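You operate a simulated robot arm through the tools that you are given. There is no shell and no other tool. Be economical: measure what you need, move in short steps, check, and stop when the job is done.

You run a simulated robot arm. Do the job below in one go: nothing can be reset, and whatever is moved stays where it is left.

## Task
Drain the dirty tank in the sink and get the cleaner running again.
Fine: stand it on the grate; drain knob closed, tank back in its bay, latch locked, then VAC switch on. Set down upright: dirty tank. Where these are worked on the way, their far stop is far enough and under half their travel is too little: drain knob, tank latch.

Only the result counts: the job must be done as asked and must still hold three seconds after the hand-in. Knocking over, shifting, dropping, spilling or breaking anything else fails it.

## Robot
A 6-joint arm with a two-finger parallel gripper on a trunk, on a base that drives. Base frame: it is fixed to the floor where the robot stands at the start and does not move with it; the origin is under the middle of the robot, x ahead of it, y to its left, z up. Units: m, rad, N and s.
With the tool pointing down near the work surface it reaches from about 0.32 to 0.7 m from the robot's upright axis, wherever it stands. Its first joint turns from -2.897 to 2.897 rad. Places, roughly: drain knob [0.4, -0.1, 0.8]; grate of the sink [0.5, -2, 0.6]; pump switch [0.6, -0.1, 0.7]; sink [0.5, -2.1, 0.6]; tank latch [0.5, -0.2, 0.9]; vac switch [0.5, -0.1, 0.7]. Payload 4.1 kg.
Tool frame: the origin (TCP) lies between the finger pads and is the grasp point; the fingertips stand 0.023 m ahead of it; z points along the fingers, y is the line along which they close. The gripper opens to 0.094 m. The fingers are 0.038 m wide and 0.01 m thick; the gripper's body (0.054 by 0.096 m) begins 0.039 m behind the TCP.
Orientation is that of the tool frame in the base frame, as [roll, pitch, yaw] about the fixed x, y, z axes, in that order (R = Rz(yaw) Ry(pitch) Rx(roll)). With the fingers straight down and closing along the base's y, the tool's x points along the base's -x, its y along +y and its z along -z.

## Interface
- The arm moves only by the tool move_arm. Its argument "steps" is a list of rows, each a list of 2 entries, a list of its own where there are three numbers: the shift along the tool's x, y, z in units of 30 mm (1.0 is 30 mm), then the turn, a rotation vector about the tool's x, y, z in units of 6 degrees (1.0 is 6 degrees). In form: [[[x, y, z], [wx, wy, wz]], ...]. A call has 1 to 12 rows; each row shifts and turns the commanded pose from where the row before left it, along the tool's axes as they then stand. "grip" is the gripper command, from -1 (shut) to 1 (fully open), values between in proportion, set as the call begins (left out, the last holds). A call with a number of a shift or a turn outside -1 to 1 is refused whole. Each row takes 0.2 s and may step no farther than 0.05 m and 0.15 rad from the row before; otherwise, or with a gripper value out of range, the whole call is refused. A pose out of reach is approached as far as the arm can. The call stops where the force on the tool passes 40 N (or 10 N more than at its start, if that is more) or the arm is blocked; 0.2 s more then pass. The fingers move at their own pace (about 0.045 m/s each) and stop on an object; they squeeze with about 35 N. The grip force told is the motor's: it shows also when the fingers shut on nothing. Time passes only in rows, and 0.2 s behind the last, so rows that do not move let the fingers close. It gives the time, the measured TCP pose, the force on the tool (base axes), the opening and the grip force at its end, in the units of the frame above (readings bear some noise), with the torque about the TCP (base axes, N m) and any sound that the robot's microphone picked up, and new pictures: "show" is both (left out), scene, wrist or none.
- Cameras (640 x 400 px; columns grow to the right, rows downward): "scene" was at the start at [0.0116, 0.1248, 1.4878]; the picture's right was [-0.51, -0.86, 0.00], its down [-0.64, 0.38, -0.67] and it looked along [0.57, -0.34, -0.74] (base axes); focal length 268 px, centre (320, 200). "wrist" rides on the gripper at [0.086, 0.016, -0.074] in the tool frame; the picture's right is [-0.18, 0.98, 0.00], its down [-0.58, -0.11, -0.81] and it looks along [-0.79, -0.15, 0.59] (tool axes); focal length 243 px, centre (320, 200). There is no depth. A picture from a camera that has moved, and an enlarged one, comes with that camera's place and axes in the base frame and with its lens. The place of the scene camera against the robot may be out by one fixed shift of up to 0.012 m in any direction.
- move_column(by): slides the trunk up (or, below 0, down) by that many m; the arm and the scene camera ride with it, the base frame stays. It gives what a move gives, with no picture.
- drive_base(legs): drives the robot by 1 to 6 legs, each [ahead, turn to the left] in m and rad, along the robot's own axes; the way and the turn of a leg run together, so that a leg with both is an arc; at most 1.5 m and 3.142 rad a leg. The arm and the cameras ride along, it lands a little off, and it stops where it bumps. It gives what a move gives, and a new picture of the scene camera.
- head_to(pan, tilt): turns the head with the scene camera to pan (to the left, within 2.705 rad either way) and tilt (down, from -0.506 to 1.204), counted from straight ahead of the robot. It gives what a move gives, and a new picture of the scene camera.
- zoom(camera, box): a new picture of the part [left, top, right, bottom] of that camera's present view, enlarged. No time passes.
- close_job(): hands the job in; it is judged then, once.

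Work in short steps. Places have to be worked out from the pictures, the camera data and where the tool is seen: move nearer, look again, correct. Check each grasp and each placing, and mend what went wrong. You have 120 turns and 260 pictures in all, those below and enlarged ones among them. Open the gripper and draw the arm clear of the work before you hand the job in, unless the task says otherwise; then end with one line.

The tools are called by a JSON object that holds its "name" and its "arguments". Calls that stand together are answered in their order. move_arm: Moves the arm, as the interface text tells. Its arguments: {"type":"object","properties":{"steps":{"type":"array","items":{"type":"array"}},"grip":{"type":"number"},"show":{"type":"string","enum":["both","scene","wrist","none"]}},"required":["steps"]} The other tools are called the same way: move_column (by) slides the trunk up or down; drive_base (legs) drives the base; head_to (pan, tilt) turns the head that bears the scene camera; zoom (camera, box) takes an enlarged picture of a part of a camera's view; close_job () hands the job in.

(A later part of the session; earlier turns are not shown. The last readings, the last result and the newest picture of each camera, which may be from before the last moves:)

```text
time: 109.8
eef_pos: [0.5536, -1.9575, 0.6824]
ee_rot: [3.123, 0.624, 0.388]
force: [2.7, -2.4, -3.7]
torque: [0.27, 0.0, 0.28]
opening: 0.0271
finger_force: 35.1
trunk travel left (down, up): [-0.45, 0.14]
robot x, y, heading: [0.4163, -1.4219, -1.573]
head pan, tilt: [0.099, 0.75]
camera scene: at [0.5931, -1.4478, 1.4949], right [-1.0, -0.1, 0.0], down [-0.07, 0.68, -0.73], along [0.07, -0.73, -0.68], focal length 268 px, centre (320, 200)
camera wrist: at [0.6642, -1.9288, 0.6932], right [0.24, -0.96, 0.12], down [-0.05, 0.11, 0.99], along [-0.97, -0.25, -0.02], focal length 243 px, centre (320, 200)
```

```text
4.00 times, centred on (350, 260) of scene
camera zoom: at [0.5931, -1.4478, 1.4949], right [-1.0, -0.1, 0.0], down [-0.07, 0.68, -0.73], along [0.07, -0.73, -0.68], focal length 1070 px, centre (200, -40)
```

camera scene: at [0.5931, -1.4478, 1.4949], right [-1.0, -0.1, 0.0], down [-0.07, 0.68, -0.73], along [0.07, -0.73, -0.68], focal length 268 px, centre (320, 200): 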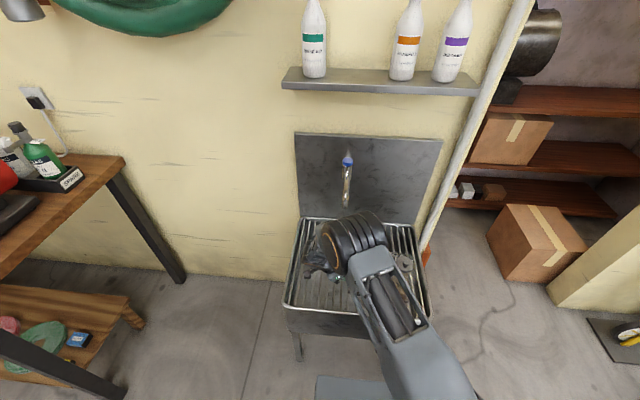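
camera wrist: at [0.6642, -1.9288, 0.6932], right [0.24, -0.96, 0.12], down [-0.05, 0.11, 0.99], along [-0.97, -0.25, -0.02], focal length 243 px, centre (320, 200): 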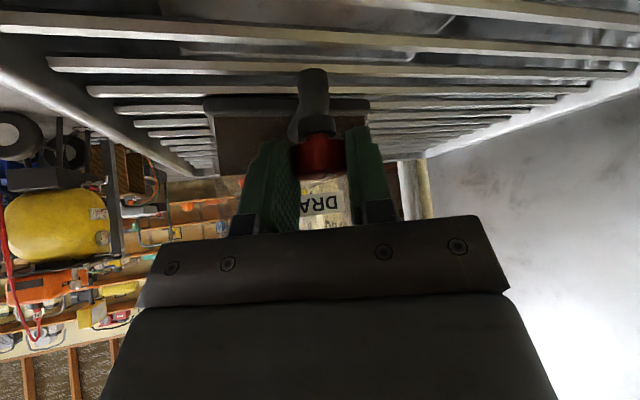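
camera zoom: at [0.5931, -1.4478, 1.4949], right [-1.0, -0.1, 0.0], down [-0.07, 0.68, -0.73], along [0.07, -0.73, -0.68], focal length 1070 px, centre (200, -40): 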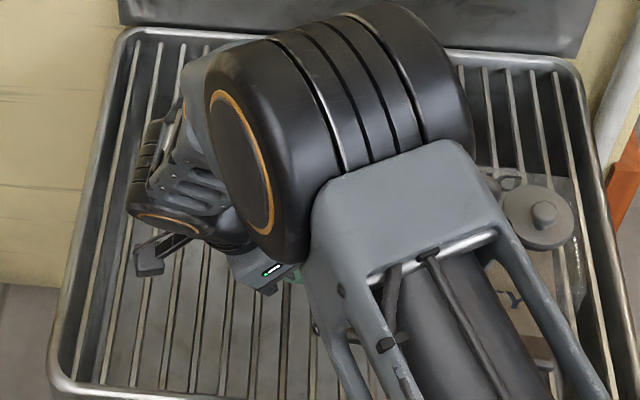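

Clockwise it turns with only about 0.3 N·m. I continue clockwise 30°.

{"name": "move_arm", "arguments": {"steps": [[[0, 0, 0], [0.589, 0, 0.808]], [[0, 0, 0], [0.589, 0, 0.808]], [[0, 0, 0], [0.589, 0, 0.808]], [[0, 0, 0], [0.589, 0, 0.808]], [[0, 0, 0], [0.589, 0, 0.808]], [[0, 0, 0], [0, 0, 0]]], "show": "both"}}

{"name": "zoom", "arguments": {"camera": "wrist", "box": [200, 40, 440, 190]}}

```text
time: 111.2
eef_pos: [0.5539, -1.958, 0.6837]
ee_rot: [3.124, 0.615, -0.137]
force: [-0.1, -6.1, 3.6]
torque: [0.11, -0.15, 0.3]
opening: 0.0271
finger_force: 34.9
trunk travel left (down, up): [-0.45, 0.14]
robot x, y, heading: [0.4159, -1.4215, -1.574]
head pan, tilt: [0.099, 0.75]
camera scene: at [0.5928, -1.4476, 1.4951], right [-1.0, -0.1, 0.0], down [-0.07, 0.68, -0.73], along [0.07, -0.73, -0.68], focal length 268 px, centre (320, 200)
camera wrist: at [0.6635, -1.9885, 0.6942], right [-0.27, -0.95, 0.12], down [0.01, 0.12, 0.99], along [-0.96, 0.27, -0.03], focal length 243 px, centre (320, 200)
```

scene: 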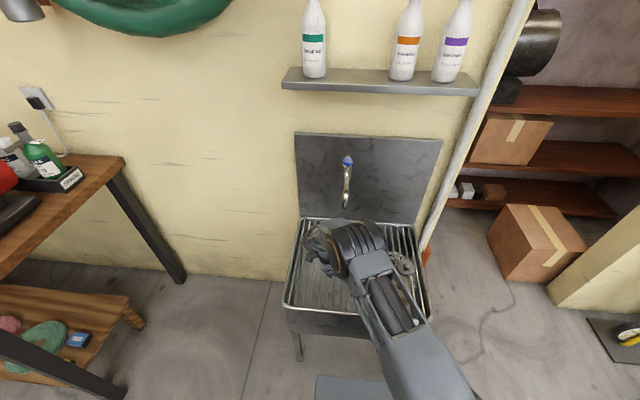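
wrist: 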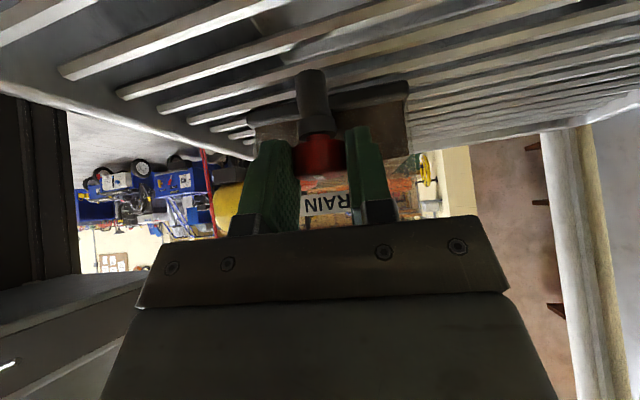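

```text
2.67 times, centred on (320, 115) of wrist
camera zoom: at [0.6635, -1.9885, 0.6942], right [-0.27, -0.95, 0.12], down [0.01, 0.12, 0.99], along [-0.96, 0.27, -0.03], focal length 647 px, centre (320, 427)
```

zoom: 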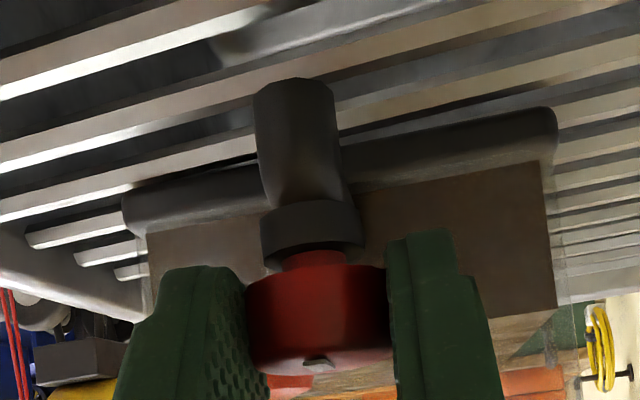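

No water seen yet; I have turned about 48°. I release, rise 5 cm and look at the knob's mark.

{"name": "move_arm", "arguments": {"steps": [[[0, 0, 0], [0, 0, 0]], [[0, 0, 0], [0, 0, 0]], [[0, 0, 0], [0, 0, 0]], [[-0.577, 0, -0.816], [0, 0, 0]], [[-0.577, 0, -0.816], [0, 0, 0]]], "grip": 0, "show": "wrist"}}

{"name": "zoom", "arguments": {"camera": "wrist", "box": [200, 0, 440, 150]}}

```text
time: 112.4
eef_pos: [0.5531, -1.9561, 0.743]
ee_rot: [3.128, 0.618, -0.133]
force: [-0.2, -0.5, 0.4]
torque: [-0.03, 0.0, 0.02]
opening: 0.0471
finger_force: 0.0
trunk travel left (down, up): [-0.45, 0.14]
robot x, y, heading: [0.4121, -1.4197, -1.573]
head pan, tilt: [0.099, 0.75]
camera wrist: at [0.6635, -1.9871, 0.7546], right [-0.27, -0.96, 0.12], down [0.01, 0.12, 0.99], along [-0.96, 0.27, -0.02], focal length 243 px, centre (320, 200)
```

wrist: 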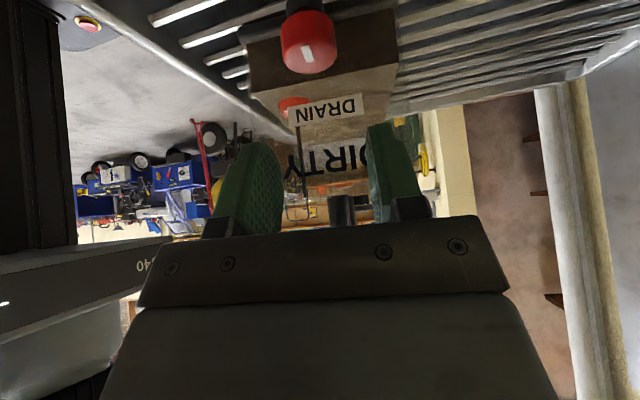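

```text
2.67 times, centred on (320, 75) of wrist
camera zoom: at [0.6635, -1.9871, 0.7546], right [-0.27, -0.96, 0.12], down [0.01, 0.12, 0.99], along [-0.96, 0.27, -0.02], focal length 647 px, centre (320, 533)
```

zoom: 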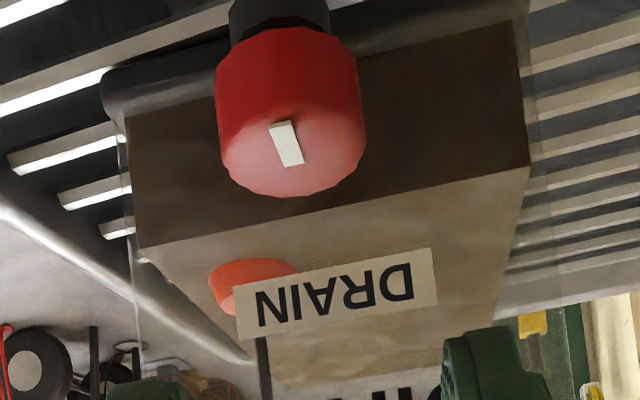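

The mark still points along +x, so the fingers slipped on the knob going clockwise; counter-clockwise a finger likely touched the pipe. I regrip from this azimuth, where the fingers straddle the pipe, and turn counter-clockwise.

{"name": "move_arm", "arguments": {"steps": [[[0.577, 0.08, 0.816], [0, 0, 0]], [[0.6, 0, 0.85], [0, 0, 0]], [[0, 0, 0], [0, 0, 0]]], "show": "none"}}

{"name": "move_arm", "arguments": {"steps": [[[0, 0, 0], [0, 0, 0]], [[0, 0, 0], [0, 0, 0]], [[0, 0, 0], [0, 0, 0]], [[0, 0, 0], [-0.577, 0, -0.816]], [[0, 0, 0], [-0.577, 0, -0.816]], [[0, 0, 0], [-0.577, 0, -0.816]], [[0, 0, 0], [0, 0, 0]]], "grip": -1, "show": "wrist"}}

{"name": "zoom", "arguments": {"camera": "wrist", "box": [200, 40, 440, 190]}}

```text
time: 113.2
eef_pos: [0.5532, -1.9586, 0.6819]
ee_rot: [3.129, 0.619, -0.133]
force: [-0.2, 0.7, -0.3]
torque: [-0.02, 0.01, 0.02]
opening: 0.047
finger_force: 0.0
trunk travel left (down, up): [-0.45, 0.14]
robot x, y, heading: [0.4116, -1.4215, -1.579]
head pan, tilt: [0.099, 0.75]
```

```text
time: 114.8
eef_pos: [0.5532, -1.9586, 0.6812]
ee_rot: [3.13, 0.623, 0.184]
force: [-0.6, 4.0, 2.8]
torque: [0.3, -0.47, -0.05]
opening: 0.0276
finger_force: 34.9
trunk travel left (down, up): [-0.45, 0.14]
robot x, y, heading: [0.4157, -1.4253, -1.572]
head pan, tilt: [0.099, 0.75]
camera wrist: at [0.6671, -1.9535, 0.6925], right [0.04, -0.99, 0.12], down [-0.03, 0.12, 0.99], along [-1.0, -0.04, -0.02], focal length 243 px, centre (320, 200)
```

wrist: 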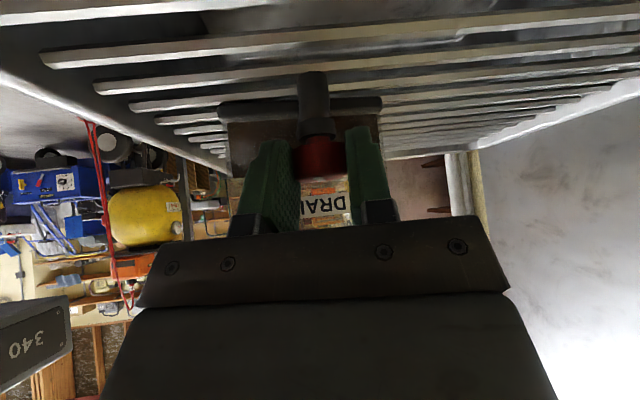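

```text
2.67 times, centred on (320, 115) of wrist
camera zoom: at [0.6671, -1.9535, 0.6925], right [0.04, -0.99, 0.12], down [-0.03, 0.12, 0.99], along [-1.0, -0.04, -0.02], focal length 647 px, centre (320, 427)
```

zoom: 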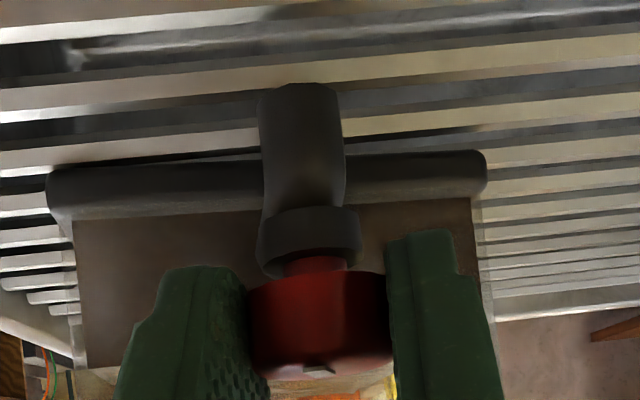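

The reaction is low (0.05 N·m), so the knob may be turning. I continue 24° counter-clockwise.

{"name": "move_arm", "arguments": {"steps": [[[0, 0, 0], [-0.58, 0, -0.814]], [[0, 0, 0], [-0.58, 0, -0.814]], [[0, 0, 0], [-0.58, 0, -0.814]], [[0, 0, 0], [-0.58, 0, -0.814]], [[0, 0, 0], [0, 0, 0]]], "show": "wrist"}}

{"name": "zoom", "arguments": {"camera": "wrist", "box": [200, 40, 440, 190]}}

```text
time: 116.0
eef_pos: [0.5526, -1.9605, 0.6819]
ee_rot: [3.131, 0.624, 0.602]
force: [-4.5, 3.1, 3.7]
torque: [0.15, 0.24, -0.02]
opening: 0.0275
finger_force: 34.6
trunk travel left (down, up): [-0.45, 0.14]
robot x, y, heading: [0.4096, -1.4225, -1.576]
head pan, tilt: [0.099, 0.75]
camera wrist: at [0.6546, -1.9082, 0.6919], right [0.44, -0.89, 0.12], down [-0.07, 0.1, 0.99], along [-0.9, -0.44, -0.02], focal length 243 px, centre (320, 200)
```

wrist: 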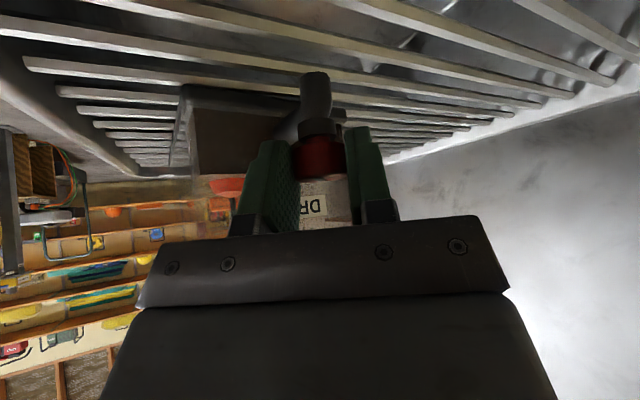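

```text
2.67 times, centred on (320, 115) of wrist
camera zoom: at [0.6546, -1.9082, 0.6919], right [0.44, -0.89, 0.12], down [-0.07, 0.1, 0.99], along [-0.9, -0.44, -0.02], focal length 647 px, centre (320, 427)
```

zoom: 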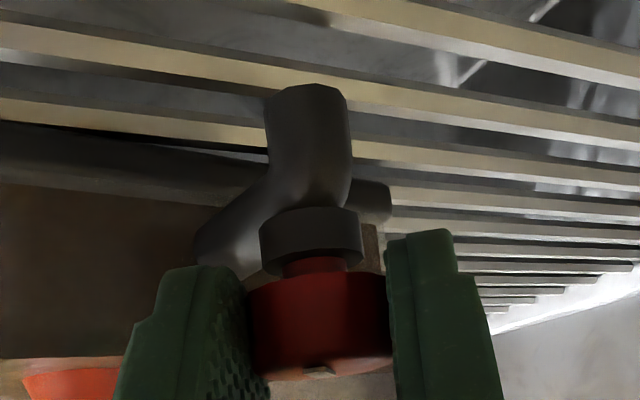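

The mark keeps facing the camera, so the knob is turning counter-clockwise freely. I release, ratchet back around the knob and look at it first.

{"name": "move_arm", "arguments": {"steps": [[[0, 0, 0], [0, 0, 0]], [[0, 0, 0], [0, 0, 0]], [[0, 0, 0], [0, 0, 0]], [[-0.58, 0, -0.814], [0, 0, 0]], [[-0.58, 0, -0.814], [0, 0, 0]]], "grip": 0, "show": "wrist"}}

{"name": "zoom", "arguments": {"camera": "wrist", "box": [200, 0, 440, 150]}}

```text
time: 117.2
eef_pos: [0.5529, -1.9599, 0.7413]
ee_rot: [3.132, 0.626, 0.602]
force: [1.7, 0.8, 2.0]
torque: [0.04, 0.05, -0.02]
opening: 0.0467
finger_force: 0.1
trunk travel left (down, up): [-0.45, 0.14]
robot x, y, heading: [0.4148, -1.4251, -1.576]
head pan, tilt: [0.099, 0.75]
camera wrist: at [0.6552, -1.9083, 0.752], right [0.44, -0.89, 0.12], down [-0.07, 0.1, 0.99], along [-0.9, -0.44, -0.02], focal length 243 px, centre (320, 200)
```

wrist: 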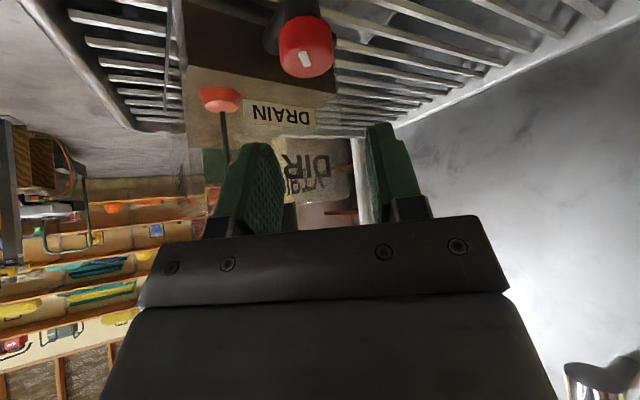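

```text
2.67 times, centred on (320, 75) of wrist
camera zoom: at [0.6552, -1.9083, 0.752], right [0.44, -0.89, 0.12], down [-0.07, 0.1, 0.99], along [-0.9, -0.44, -0.02], focal length 647 px, centre (320, 533)
```

zoom: 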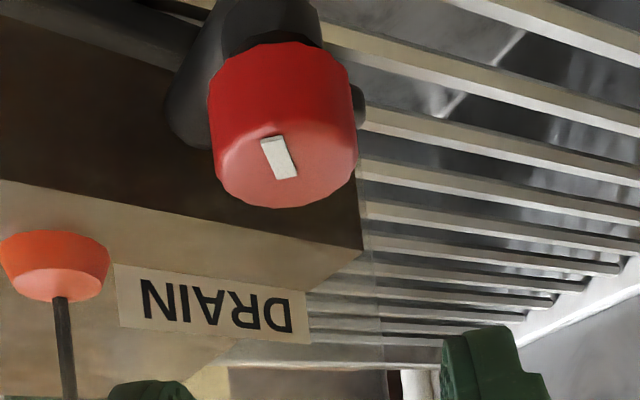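

The knob has turned about 42°, so counter-clockwise opens it. I go back to the +x lean and grip again for the rest.

{"name": "move_arm", "arguments": {"steps": [[[0, 0, 0], [0.583, 0, 0.812]], [[0, 0, 0], [0.583, 0, 0.812]], [[0, 0, 0], [0.583, 0, 0.812]], [[0, 0, 0], [0.583, 0, 0.812]], [[0, 0, 0], [0.583, 0, 0.812]], [[0, 0, 0], [0.583, 0, 0.812]], [[0, 0, 0], [0.583, 0, 0.812]], [[0.583, 0, 0.812], [0, 0, 0]], [[0.58, 0, 0.81], [0, 0, 0]]], "show": "none"}}

{"name": "move_arm", "arguments": {"steps": [[[0, 0, 0], [0, 0, 0]], [[0, 0, 0], [0, 0, 0]], [[0, 0, 0], [0, 0, 0]], [[0, 0, 0], [-0.577, 0, -0.816]], [[0, 0, 0], [-0.577, 0, -0.816]], [[0, 0, 0], [-0.577, 0, -0.816]], [[0, 0, 0], [-0.577, 0, -0.816]], [[0, 0, 0], [-0.577, 0, -0.816]], [[0, 0, 0], [-0.577, 0, -0.816]], [[0, 0, 0], [-0.577, 0, -0.816]], [[0, 0, 0], [0, 0, 0]]], "grip": -1, "show": "both"}}

{"name": "zoom", "arguments": {"camera": "wrist", "box": [200, 40, 440, 190]}}

```text
time: 119.2
eef_pos: [0.5512, -1.9596, 0.6809]
ee_rot: [3.132, 0.618, -0.132]
force: [0.4, 0.3, -0.1]
torque: [-0.02, -0.02, 0.0]
opening: 0.0469
finger_force: 0.1
trunk travel left (down, up): [-0.45, 0.14]
robot x, y, heading: [0.4097, -1.4256, -1.575]
head pan, tilt: [0.099, 0.75]
```

```text
time: 121.6
eef_pos: [0.5526, -1.9601, 0.6811]
ee_rot: [3.141, 0.623, 0.608]
force: [-1.3, 0.8, 0.2]
torque: [0.31, -0.07, 0.01]
opening: 0.0266
finger_force: 34.8
trunk travel left (down, up): [-0.45, 0.14]
robot x, y, heading: [0.4135, -1.4223, -1.574]
head pan, tilt: [0.099, 0.75]
camera scene: at [0.5926, -1.4476, 1.495], right [-1.0, -0.1, 0.0], down [-0.06, 0.68, -0.73], along [0.07, -0.73, -0.68], focal length 268 px, centre (320, 200)
camera wrist: at [0.6546, -1.9083, 0.6922], right [0.44, -0.89, 0.11], down [-0.06, 0.09, 0.99], along [-0.9, -0.44, -0.02], focal length 243 px, centre (320, 200)
```

scene: 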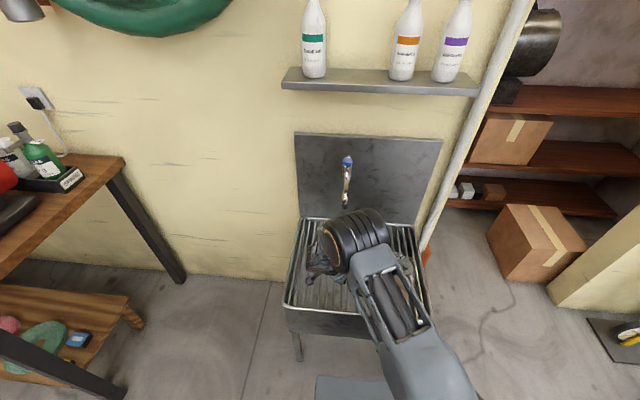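
wrist: 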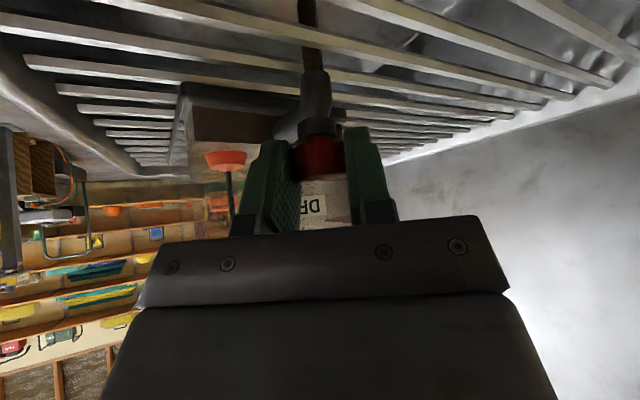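

```text
2.67 times, centred on (320, 115) of wrist
camera zoom: at [0.6546, -1.9083, 0.6922], right [0.44, -0.89, 0.11], down [-0.06, 0.09, 0.99], along [-0.9, -0.44, -0.02], focal length 647 px, centre (320, 427)
```

zoom: 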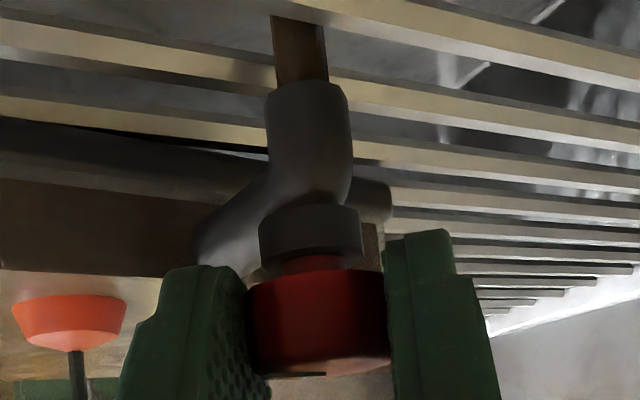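

Brown water is streaming from the outlet. I hold and wait for it to drain.

{"name": "move_arm", "arguments": {"steps": [[[0, 0, 0], [0, 0, 0]], [[0, 0, 0], [0, 0, 0]], [[0, 0, 0], [0, 0, 0]], [[0, 0, 0], [0, 0, 0]], [[0, 0, 0], [0, 0, 0]], [[0, 0, 0], [0, 0, 0]], [[0, 0, 0], [0, 0, 0]], [[0, 0, 0], [0, 0, 0]], [[0, 0, 0], [0, 0, 0]], [[0, 0, 0], [0, 0, 0]], [[0, 0, 0], [0, 0, 0]], [[0, 0, 0], [0, 0, 0]]], "show": "none"}}

{"name": "move_arm", "arguments": {"steps": [[[0, 0, 0], [0, 0, 0]], [[0, 0, 0], [0, 0, 0]], [[0, 0, 0], [0, 0, 0]], [[0, 0, 0], [0, 0, 0]], [[0, 0, 0], [0, 0, 0]], [[0, 0, 0], [0, 0, 0]], [[0, 0, 0], [0, 0, 0]], [[0, 0, 0], [0, 0, 0]], [[0, 0, 0], [0, 0, 0]], [[0, 0, 0], [0, 0, 0]], [[0, 0, 0], [0, 0, 0]], [[0, 0, 0], [0, 0, 0]]], "show": "wrist"}}

```text
time: 124.2
eef_pos: [0.5523, -1.959, 0.6812]
ee_rot: [3.138, 0.623, 0.604]
force: [-0.4, -0.5, 0.3]
torque: [0.1, 0.02, -0.02]
opening: 0.0265
finger_force: 35.0
trunk travel left (down, up): [-0.45, 0.14]
robot x, y, heading: [0.4168, -1.423, -1.573]
head pan, tilt: [0.099, 0.75]
```

```text
time: 126.8
eef_pos: [0.5541, -1.9586, 0.6818]
ee_rot: [3.138, 0.621, 0.604]
force: [0.2, -0.7, 0.8]
torque: [0.05, 0.03, 0.0]
opening: 0.0268
finger_force: 35.1
trunk travel left (down, up): [-0.45, 0.14]
robot x, y, heading: [0.4166, -1.419, -1.575]
head pan, tilt: [0.099, 0.75]
camera wrist: at [0.6551, -1.9085, 0.6923], right [0.44, -0.89, 0.11], down [-0.07, 0.09, 0.99], along [-0.9, -0.44, -0.02], focal length 243 px, centre (320, 200)
```

wrist: 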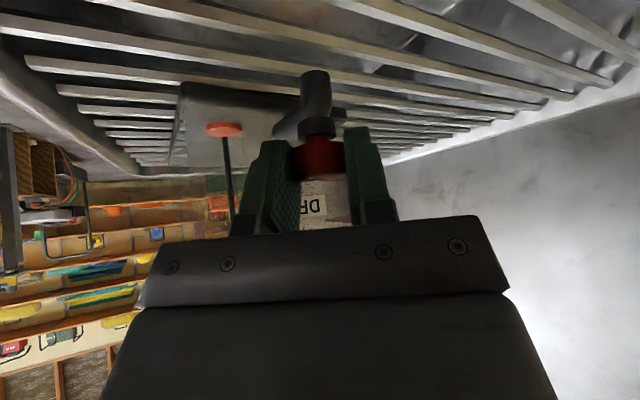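

The tank is empty: the stream has stopped, the float is down and the walls are clear. I now close the knob clockwise, first 48°.

{"name": "move_arm", "arguments": {"steps": [[[0, 0, 0], [0.58, 0, 0.814]], [[0, 0, 0], [0.58, 0, 0.814]], [[0, 0, 0], [0.58, 0, 0.814]], [[0, 0, 0], [0.58, 0, 0.814]], [[0, 0, 0], [0.58, 0, 0.814]], [[0, 0, 0], [0.58, 0, 0.814]], [[0, 0, 0], [0.58, 0, 0.814]], [[0, 0, 0], [0.58, 0, 0.814]], [[0, 0, 0], [0, 0, 0]]], "show": "none"}}

{"name": "move_arm", "arguments": {"steps": [[[0, 0, 0], [0, 0, 0]], [[0, 0, 0], [0, 0, 0]], [[0, 0, 0], [0, 0, 0]], [[-0.57, 0, -0.82], [0, 0, 0]], [[-0.57, 0, -0.82], [0, 0, 0]]], "grip": 0, "show": "wrist"}}

{"name": "zoom", "arguments": {"camera": "wrist", "box": [200, 0, 440, 150]}}

```text
time: 128.8
eef_pos: [0.5527, -1.9582, 0.6813]
ee_rot: [3.136, 0.62, -0.235]
force: [1.2, -1.0, 6.9]
torque: [0.3, 0.6, 0.04]
opening: 0.0268
finger_force: 34.8
trunk travel left (down, up): [-0.45, 0.14]
robot x, y, heading: [0.4121, -1.4213, -1.575]
head pan, tilt: [0.099, 0.75]
```

```text
time: 130.0
eef_pos: [0.5532, -1.9573, 0.7409]
ee_rot: [3.137, 0.621, -0.233]
force: [0.8, 0.2, 0.6]
torque: [-0.01, 0.01, 0.01]
opening: 0.047
finger_force: 0.0
trunk travel left (down, up): [-0.45, 0.14]
robot x, y, heading: [0.4163, -1.4233, -1.57]
head pan, tilt: [0.099, 0.75]
camera wrist: at [0.66, -2.0008, 0.7521], right [-0.37, -0.92, 0.11], down [0.02, 0.11, 0.99], along [-0.93, 0.37, -0.02], focal length 243 px, centre (320, 200)
```

wrist: 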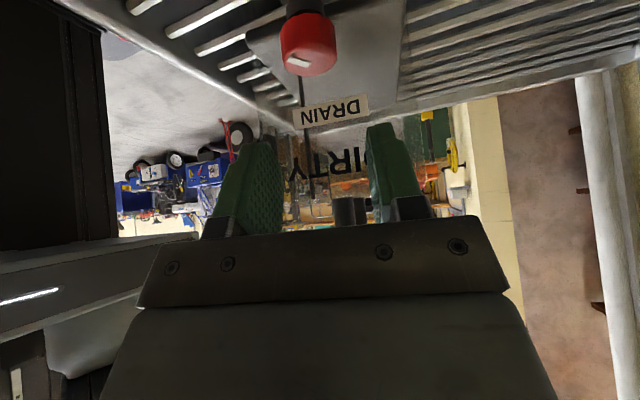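

```text
2.67 times, centred on (320, 75) of wrist
camera zoom: at [0.66, -2.0008, 0.7521], right [-0.37, -0.92, 0.11], down [0.02, 0.11, 0.99], along [-0.93, 0.37, -0.02], focal length 647 px, centre (320, 533)
```

zoom: 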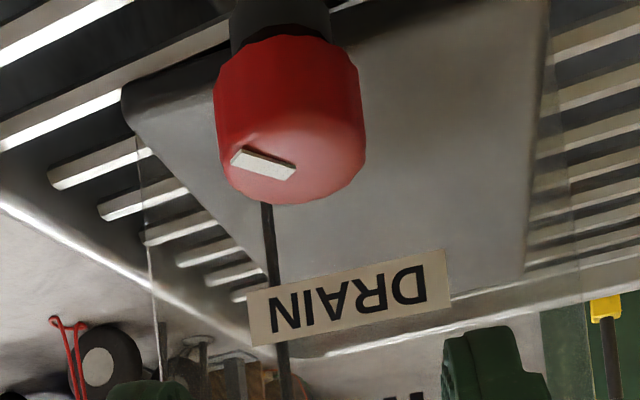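

The mark is now at about +44°. I ratchet back and close the rest, overshooting a little onto the stop.

{"name": "move_arm", "arguments": {"steps": [[[0, 0, 0], [-0.58, 0, -0.814]], [[0, 0, 0], [-0.58, 0, -0.814]], [[0, 0, 0], [-0.58, 0, -0.814]], [[0, 0, 0], [-0.58, 0, -0.814]], [[0, 0, 0], [-0.58, 0, -0.814]], [[0, 0, 0], [-0.58, 0, -0.814]], [[0, 0, 0], [-0.58, 0, -0.814]], [[0, 0, 0], [-0.58, 0, -0.814]], [[0.58, 0, 0.814], [0, 0, 0]], [[0.58, 0, 0.814], [0, 0, 0]]], "show": "none"}}

{"name": "move_arm", "arguments": {"steps": [[[0, 0, 0], [0, 0, 0]], [[0, 0, 0], [0, 0, 0]], [[0, 0, 0], [0, 0, 0]], [[0, 0, 0], [0.58, 0, 0.814]], [[0, 0, 0], [0.58, 0, 0.814]], [[0, 0, 0], [0.58, 0, 0.814]], [[0, 0, 0], [0.58, 0, 0.814]], [[0, 0, 0], [0.58, 0, 0.814]], [[0, 0, 0], [0.58, 0, 0.814]], [[0, 0, 0], [0.58, 0, 0.814]], [[0, 0, 0], [0.58, 0, 0.814]], [[0, 0, 0], [0.58, 0, 0.814]]], "grip": -1, "show": "none"}}

{"name": "move_arm", "arguments": {"steps": [[[0, 0, 0], [0, 0, 0]], [[0, 0, 0], [0, 0, 0]], [[0, 0, 0], [0, 0, 0]], [[-0.57, 0, -0.82], [0, 0, 0]], [[-0.57, 0, -0.82], [0, 0, 0]]], "grip": 0, "show": "wrist"}}

{"name": "zoom", "arguments": {"camera": "wrist", "box": [200, 0, 440, 150]}}

```text
time: 132.2
eef_pos: [0.5528, -1.9602, 0.68]
ee_rot: [3.138, 0.624, 0.608]
force: [0.2, 1.2, 0.3]
torque: [-0.02, -0.01, -0.01]
opening: 0.0473
finger_force: 0.1
trunk travel left (down, up): [-0.45, 0.14]
robot x, y, heading: [0.4136, -1.4235, -1.571]
head pan, tilt: [0.099, 0.75]
```

```text
time: 134.8
eef_pos: [0.5524, -1.9595, 0.6813]
ee_rot: [3.136, 0.618, -0.338]
force: [1.3, -2.7, 1.2]
torque: [0.06, 0.05, 0.37]
opening: 0.0278
finger_force: 35.2
trunk travel left (down, up): [-0.45, 0.14]
robot x, y, heading: [0.4168, -1.4241, -1.574]
head pan, tilt: [0.099, 0.75]
```

```text
time: 136.0
eef_pos: [0.554, -1.9594, 0.7399]
ee_rot: [3.137, 0.617, -0.335]
force: [-1.1, -0.5, -0.2]
torque: [-0.01, -0.03, 0.03]
opening: 0.0472
finger_force: 0.0
trunk travel left (down, up): [-0.45, 0.14]
robot x, y, heading: [0.4163, -1.4241, -1.576]
head pan, tilt: [0.099, 0.75]
camera wrist: at [0.6555, -2.0123, 0.752], right [-0.46, -0.88, 0.11], down [0.03, 0.11, 0.99], along [-0.89, 0.46, -0.02], focal length 243 px, centre (320, 200)
```

wrist: 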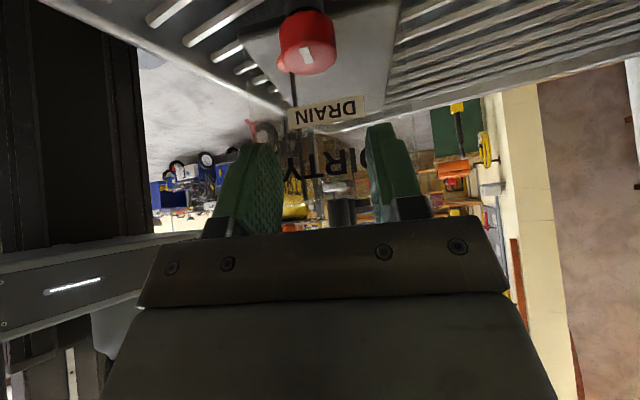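

```text
2.67 times, centred on (320, 75) of wrist
camera zoom: at [0.6555, -2.0123, 0.752], right [-0.46, -0.88, 0.11], down [0.03, 0.11, 0.99], along [-0.89, 0.46, -0.02], focal length 647 px, centre (320, 533)
```

zoom: 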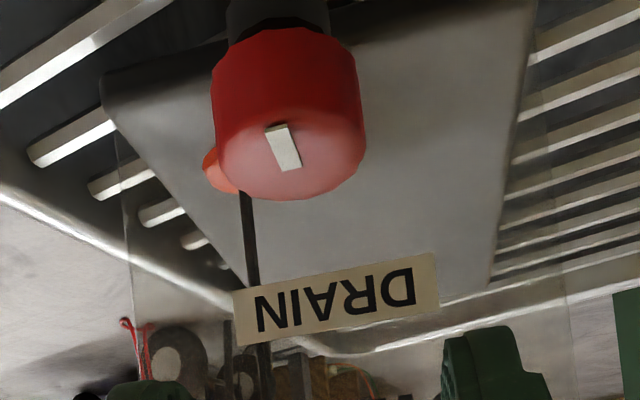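

The mark is back near its closed direction and the last turn slipped at 0.37 N·m, i.e. on the stop. I rise, straighten the hand and check the tank from the scene camera.

{"name": "move_arm", "arguments": {"steps": [[[-0.57, 0, -0.82], [0, 0, 0]], [[-0.57, 0, -0.82], [0, 0, 0]], [[-0.57, 0, -0.82], [0, 0, 0]], [[0, 0, 0], [0, 1, 0]], [[0, 0, 0], [0, 1, 0]], [[0, 0, 0], [0, 1, 0]], [[0, 0, 0], [0, 1, 0]], [[0, 0, 0], [0, 1, 0]], [[0, 0, 0], [0, 0.9, 0]], [[0, 0, 0], [0, 0, -1]], [[0, 0, 0], [0, 0, -1]], [[0, 0, 0], [0, 0, -1]]], "show": "both"}}

{"name": "zoom", "arguments": {"camera": "scene", "box": [270, 190, 450, 330]}}

{"name": "zoom", "arguments": {"camera": "wrist", "box": [160, 0, 480, 200]}}

```text
time: 138.6
eef_pos: [0.5557, -1.9598, 0.8306]
ee_rot: [3.138, 0.001, -0.016]
force: [0.4, -0.5, -0.3]
torque: [-0.03, 0.02, 0.0]
opening: 0.0471
finger_force: 0.1
trunk travel left (down, up): [-0.45, 0.14]
robot x, y, heading: [0.4154, -1.4237, -1.571]
head pan, tilt: [0.099, 0.75]
camera scene: at [0.5927, -1.4474, 1.495], right [-1.0, -0.1, 0.0], down [-0.07, 0.68, -0.73], along [0.07, -0.73, -0.68], focal length 268 px, centre (320, 200)
camera wrist: at [0.6418, -1.9778, 0.906], right [-0.2, -0.98, 0.0], down [-0.58, 0.12, 0.81], along [-0.79, 0.16, -0.59], focal length 243 px, centre (320, 200)
```

scene: 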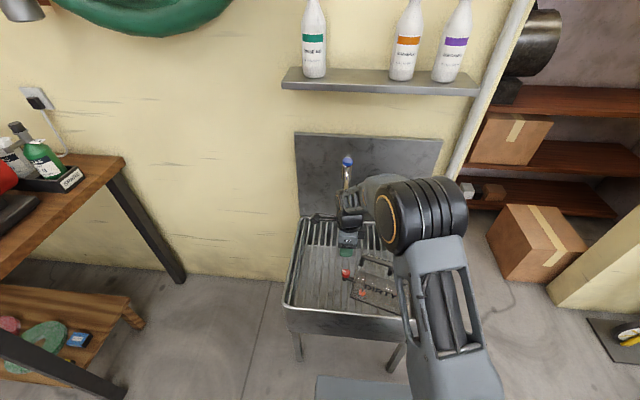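
wrist: 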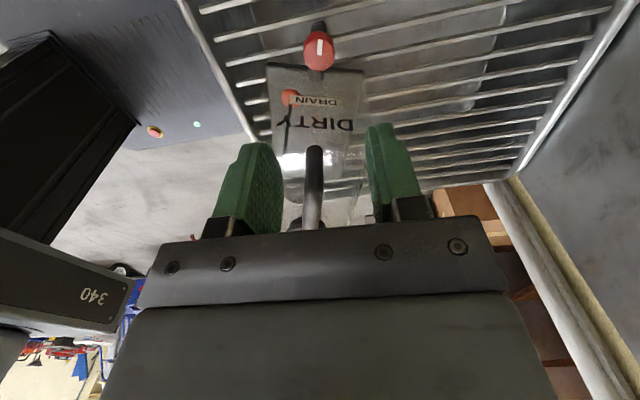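

```text
2.86 times, centred on (360, 260) of scene
camera zoom: at [0.5927, -1.4474, 1.495], right [-1.0, -0.1, 0.0], down [-0.07, 0.68, -0.73], along [0.07, -0.73, -0.68], focal length 764 px, centre (206, 29)
```

zoom: 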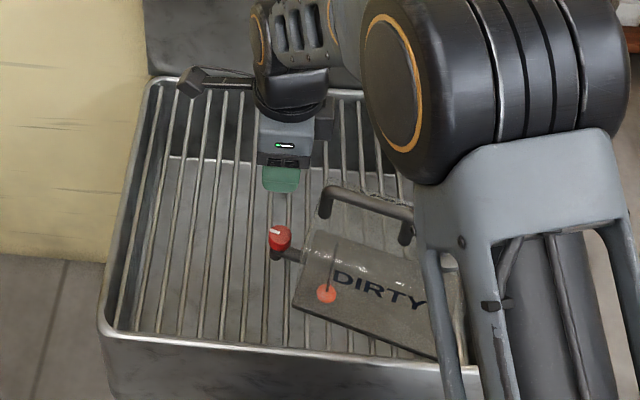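

```text
2.00 times, centred on (320, 100) of wrist
camera zoom: at [0.6418, -1.9778, 0.906], right [-0.2, -0.98, 0.0], down [-0.58, 0.12, 0.81], along [-0.79, 0.16, -0.59], focal length 485 px, centre (320, 400)
```

zoom: 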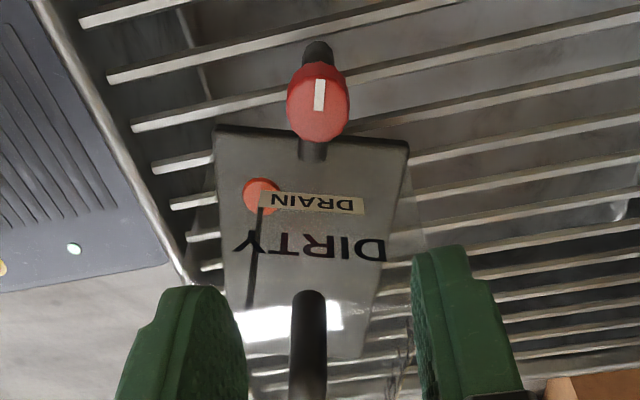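

The empty tank swivelled about 17° clockwise on the grate but stands upright, and the mark is in line with its spout as when closed. I go over the handle at about (0.452, −1.928) with matching yaw.

{"name": "move_arm", "arguments": {"steps": [[[0, 0, -0.9], [0, 0, 0]], [[0, 0, -0.6], [0, 0, 0]], [[-0.87, -0.27, 0], [0, 0, 0]], [[-0.87, -0.27, 0], [0, 0, 0]], [[-0.87, -0.27, 0], [0, 0, 0]], [[-0.85, -0.25, 0], [0, 0, 0]], [[0, 0, 0], [0, 0, 1]], [[0, 0, 0], [0, 0, 1]], [[0, 0, 0], [0, 0, 0.75]]], "grip": 0.5, "show": "both"}}

{"name": "zoom", "arguments": {"camera": "scene", "box": [270, 190, 450, 330]}}

{"name": "zoom", "arguments": {"camera": "wrist", "box": [160, 0, 480, 200]}}

```text
time: 140.6
eef_pos: [0.4523, -1.9254, 0.8754]
ee_rot: [3.137, 0.0, -0.31]
force: [-0.7, 0.0, -0.5]
torque: [0.01, 0.01, -0.01]
opening: 0.0705
finger_force: 0.0
trunk travel left (down, up): [-0.45, 0.14]
robot x, y, heading: [0.4134, -1.422, -1.575]
head pan, tilt: [0.099, 0.75]
camera scene: at [0.5927, -1.4473, 1.495], right [-1.0, -0.1, 0.0], down [-0.07, 0.68, -0.73], along [0.07, -0.73, -0.68], focal length 268 px, centre (320, 200)
camera wrist: at [0.5298, -1.9677, 0.9509], right [-0.47, -0.88, 0.0], down [-0.52, 0.28, 0.81], along [-0.71, 0.38, -0.59], focal length 243 px, centre (320, 200)
```

scene: 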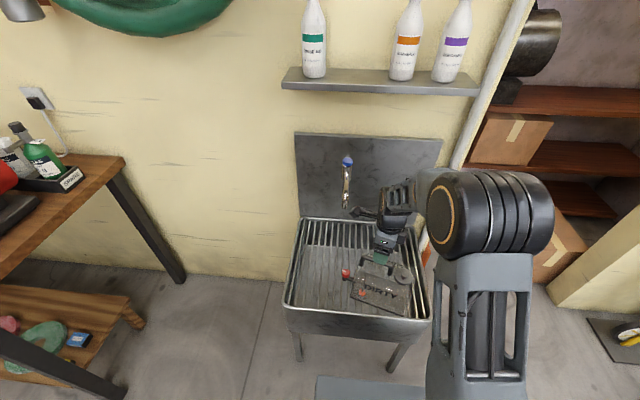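
wrist: 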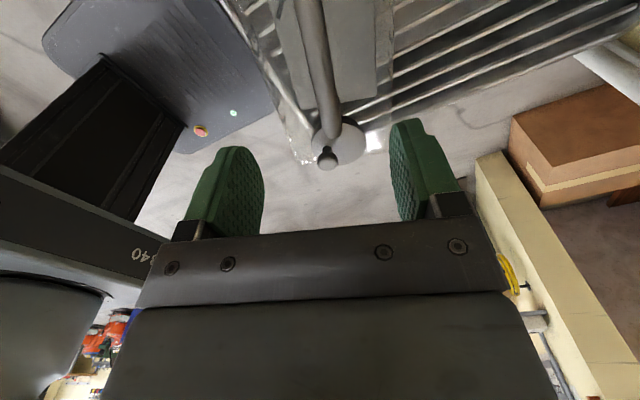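

```text
2.86 times, centred on (360, 260) of scene
camera zoom: at [0.5927, -1.4473, 1.495], right [-1.0, -0.1, 0.0], down [-0.07, 0.68, -0.73], along [0.07, -0.73, -0.68], focal length 764 px, centre (206, 29)
```

zoom: 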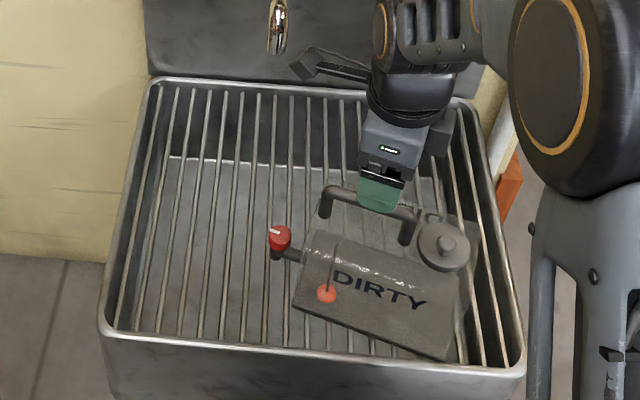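

```text
2.00 times, centred on (320, 100) of wrist
camera zoom: at [0.5298, -1.9677, 0.9509], right [-0.47, -0.88, 0.0], down [-0.52, 0.28, 0.81], along [-0.71, 0.38, -0.59], focal length 485 px, centre (320, 400)
```

zoom: 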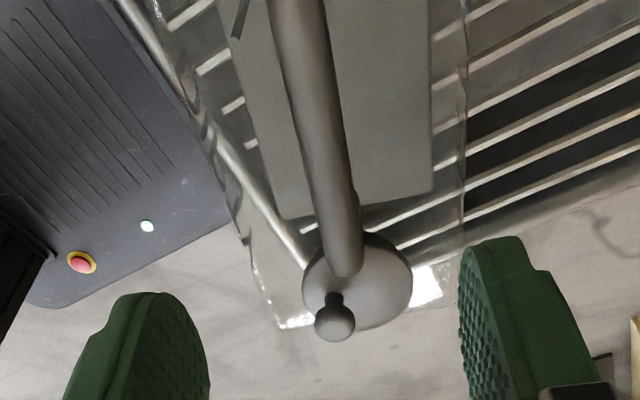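

The handle is aligned between the fingers. I descend and grip.

{"name": "move_arm", "arguments": {"steps": [[[-0.1, 0.06, 0.8], [0, 0, 0]], [[0, 0, 0.8], [0, 0, 0]], [[0, 0, 0.8], [0, 0, 0]], [[0, 0, 0.65], [0, 0, 0]], [[0, 0, 0], [0, 0, 0]]], "show": "none"}}

{"name": "move_arm", "arguments": {"steps": [[[0, 0, 0], [0, 0, 0]], [[0, 0, 0], [0, 0, 0]], [[0, 0, 0], [0, 0, 0]], [[0, 0, 0], [0, 0, 0]], [[0, 0, 0], [0, 0, 0]], [[0, 0, 0], [0, 0, 0]]], "grip": -1, "show": "wrist"}}

```text
time: 141.8
eef_pos: [0.45, -1.926, 0.7847]
ee_rot: [3.134, 0.001, -0.307]
force: [-0.8, 0.8, 0.1]
torque: [-0.01, 0.02, 0.0]
opening: 0.0704
finger_force: 0.0
trunk travel left (down, up): [-0.45, 0.14]
robot x, y, heading: [0.4153, -1.4216, -1.575]
head pan, tilt: [0.099, 0.75]
```

```text
time: 143.2
eef_pos: [0.4479, -1.9261, 0.7848]
ee_rot: [3.136, 0.0, -0.308]
force: [-1.8, -3.9, 7.8]
torque: [0.09, 0.37, 0.45]
opening: 0.0147
finger_force: 35.1
trunk travel left (down, up): [-0.45, 0.14]
robot x, y, heading: [0.4123, -1.4235, -1.571]
head pan, tilt: [0.099, 0.75]
camera wrist: at [0.5264, -1.969, 0.8606], right [-0.47, -0.88, 0.01], down [-0.52, 0.28, 0.81], along [-0.71, 0.38, -0.59], focal length 243 px, centre (320, 200)
```

wrist: 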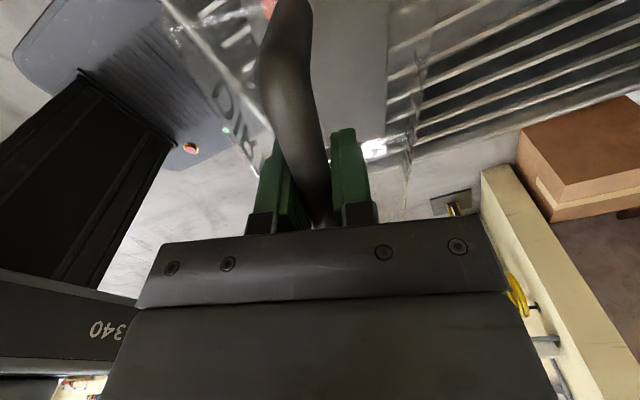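

Gripped at 14.7 mm. I lift clear of the sink.

{"name": "move_arm", "arguments": {"steps": [[[0, 0, -0.3], [0, 0, 0]], [[0, 0, -0.6], [0, 0, 0]], [[0, 0, -0.9], [0, 0, 0]], [[0, 0, -1], [0, 0, 0]], [[0, 0, -1], [0, 0, 0]], [[0, 0, -1], [0, 0, 0]], [[0, 0, -1], [0, 0, 0]], [[0, 0, -1], [0, 0, 0]], [[0, 0, -1], [0, 0, 0]], [[0, 0, -1], [0, 0, 0]], [[0, 0, -1], [0, 0, 0]], [[0, 0, 0], [0, 0, 0]]], "show": "scene"}}

{"name": "zoom", "arguments": {"camera": "scene", "box": [300, 120, 460, 240]}}

```text
time: 145.8
eef_pos: [0.4498, -1.9259, 1.0798]
ee_rot: [3.138, 0.002, -0.307]
force: [-0.2, -0.5, -4.2]
torque: [-0.02, -0.09, 0.03]
opening: 0.0145
finger_force: 34.8
trunk travel left (down, up): [-0.45, 0.14]
robot x, y, heading: [0.4145, -1.4218, -1.575]
head pan, tilt: [0.099, 0.75]
camera scene: at [0.5927, -1.4476, 1.495], right [-1.0, -0.1, 0.0], down [-0.07, 0.68, -0.73], along [0.07, -0.73, -0.68], focal length 268 px, centre (320, 200)
```

scene: 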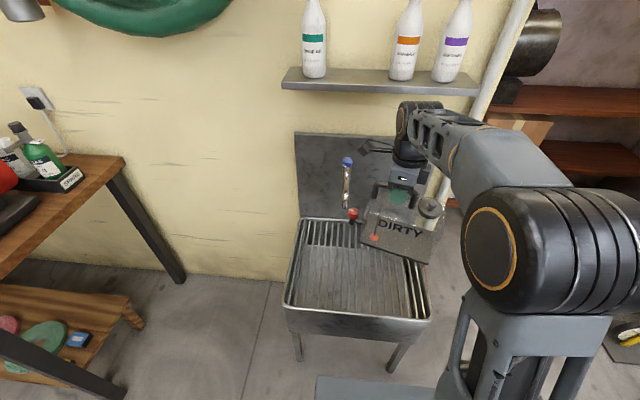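

```text
3.33 times, centred on (380, 180) of scene
camera zoom: at [0.5927, -1.4476, 1.495], right [-1.0, -0.1, 0.0], down [-0.07, 0.68, -0.73], along [0.07, -0.73, -0.68], focal length 892 px, centre (120, 267)
```

zoom: 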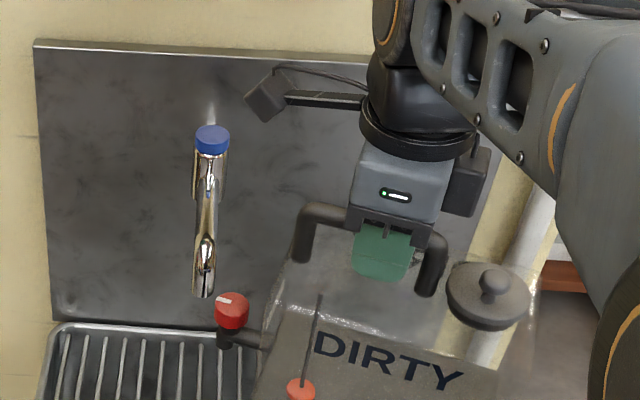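

The empty tank weighs about 4 N and is well held. I bring the arm back to the carry pose used before.

{"name": "move_arm", "arguments": {"steps": [[[0, 0, -0.2], [0, 0, -0.9]], [[0, 0, -0.2], [0, 0, -0.9]], [[0, 0, -0.2], [0, 0, -0.9]], [[-0.91, -0.43, 0], [0, 0, 0]], [[-0.91, -0.43, 0], [0, 0, 0]], [[-0.91, -0.43, 0], [0, 0, 0]], [[-0.91, -0.43, 0], [0, 0, 0]], [[-0.91, -0.43, 0], [0, 0, 0]], [[-0.91, -0.43, 0], [0, 0, 0]], [[-0.91, -0.43, 0], [0, 0, 0]], [[-0.91, -0.43, 0], [0, 0, 0]], [[-0.91, -0.43, 0], [0, 0, 0]]], "show": "none"}}

{"name": "drive_base", "arguments": {"legs": [[-0.12, 0], [0, 0.785], [-1.0, 0], [0, -0.785]]}}

```text
time: 148.4
eef_pos: [0.2055, -1.8041, 1.0958]
ee_rot: [3.138, 0.003, -0.025]
force: [-0.4, 0.4, -4.2]
torque: [0.0, -0.04, 0.0]
opening: 0.0145
finger_force: 34.6
trunk travel left (down, up): [-0.45, 0.14]
robot x, y, heading: [0.413, -1.4223, -1.571]
head pan, tilt: [0.099, 0.75]
```

```text
time: 158.6
eef_pos: [-0.4961, -0.9766, 1.0976]
ee_rot: [3.137, 0.003, -0.021]
force: [-0.5, -0.6, -4.2]
torque: [0.05, -0.09, 0.0]
opening: 0.0148
finger_force: 34.9
trunk travel left (down, up): [-0.45, 0.14]
robot x, y, heading: [-0.2869, -0.5945, -1.572]
head pan, tilt: [0.099, 0.75]
camera scene: at [-0.1111, -0.6176, 1.4951], right [-0.99, -0.1, 0.0], down [-0.07, 0.68, -0.73], along [0.07, -0.73, -0.68], focal length 268 px, centre (320, 200)
```

scene: 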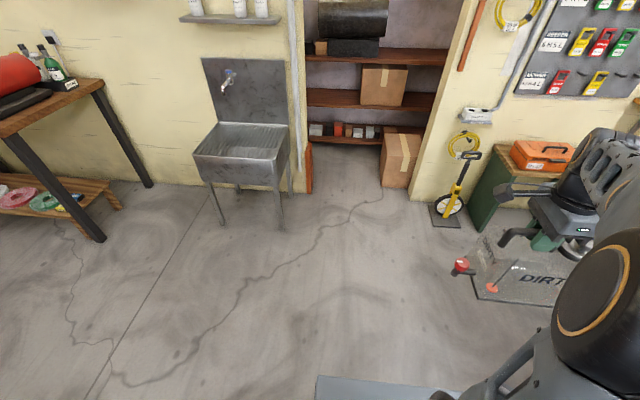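

Halfway back with the grip steady. I reverse to the start row and turn to face the machine, keeping 0.29 m back.

{"name": "drive_base", "arguments": {"legs": [[-0.595, 0], [0, 1.58]]}}

{"name": "head_to", "arguments": {"pan": -0.35, "tilt": 0.75}}

```text
time: 165.8
eef_pos: [0.0952, -0.2033, 1.0954]
ee_rot: [3.139, 0.002, 1.562]
force: [0.4, 0.1, -4.3]
torque: [0.09, 0.04, 0.03]
opening: 0.0148
finger_force: 35.0
trunk travel left (down, up): [-0.45, 0.14]
robot x, y, heading: [-0.2875, 0.0004, 0.011]
head pan, tilt: [0.099, 0.75]
camera scene: at [-0.2646, 0.1732, 1.495], right [0.11, -0.99, 0.0], down [-0.68, -0.08, -0.73], along [0.73, 0.08, -0.68], focal length 268 px, centre (320, 200)
```

scene: 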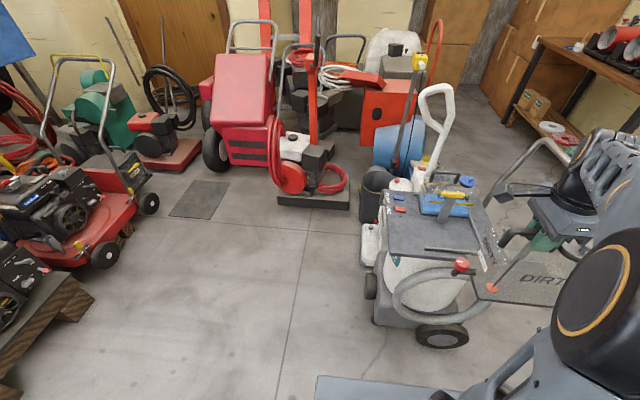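

```text
time: 166.7
eef_pos: [0.0947, -0.2022, 1.0959]
ee_rot: [3.137, 0.002, 1.562]
force: [0.4, -0.2, -4.0]
torque: [0.07, -0.01, 0.01]
opening: 0.0147
finger_force: 35.3
trunk travel left (down, up): [-0.45, 0.14]
robot x, y, heading: [-0.2899, -0.0005, 0.015]
head pan, tilt: [-0.351, 0.75]
camera scene: at [-0.2689, 0.1364, 1.495], right [-0.33, -0.94, 0.0], down [-0.64, 0.23, -0.73], along [0.69, -0.24, -0.68], focal length 268 px, centre (320, 200)
```

scene: 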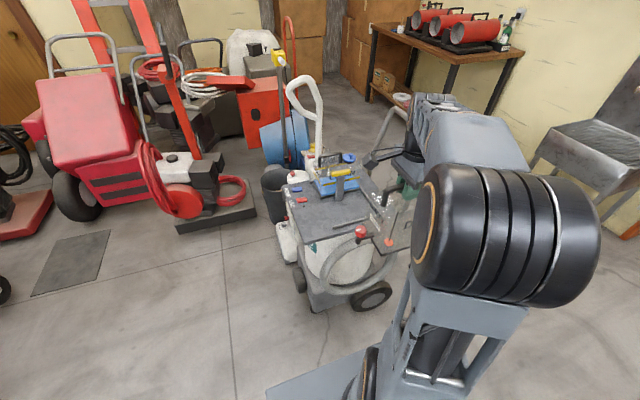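

I zoom in on the deck to see the empty bay and the latch.

{"name": "zoom", "arguments": {"camera": "scene", "box": [260, 140, 420, 250]}}

{"name": "drive_base", "arguments": {"legs": [[0.29, -0.01]]}}

```text
3.64 times, centred on (340, 195) of scene
camera zoom: at [-0.2689, 0.1364, 1.495], right [-0.33, -0.94, 0.0], down [-0.64, 0.23, -0.73], along [0.69, -0.24, -0.68], focal length 973 px, centre (247, 218)
```

zoom: 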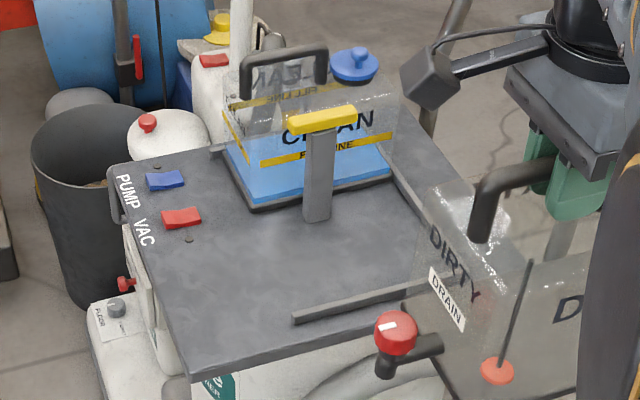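

```text
time: 168.7
eef_pos: [0.3826, -0.204, 1.0966]
ee_rot: [3.141, 0.0, 1.55]
force: [0.1, 0.6, -4.0]
torque: [0.1, 0.01, 0.0]
opening: 0.0147
finger_force: 35.5
trunk travel left (down, up): [-0.45, 0.14]
robot x, y, heading: [-0.0011, 0.0018, 0.001]
head pan, tilt: [-0.351, 0.75]
camera scene: at [0.0227, 0.1376, 1.495], right [-0.34, -0.94, 0.0], down [-0.64, 0.23, -0.73], along [0.69, -0.25, -0.68], focal length 268 px, centre (320, 200)
```

scene: 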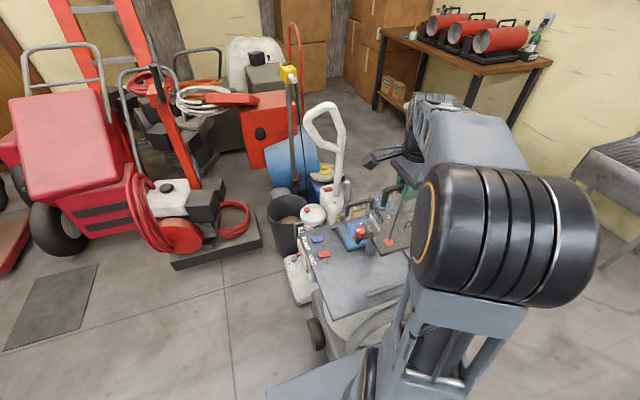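

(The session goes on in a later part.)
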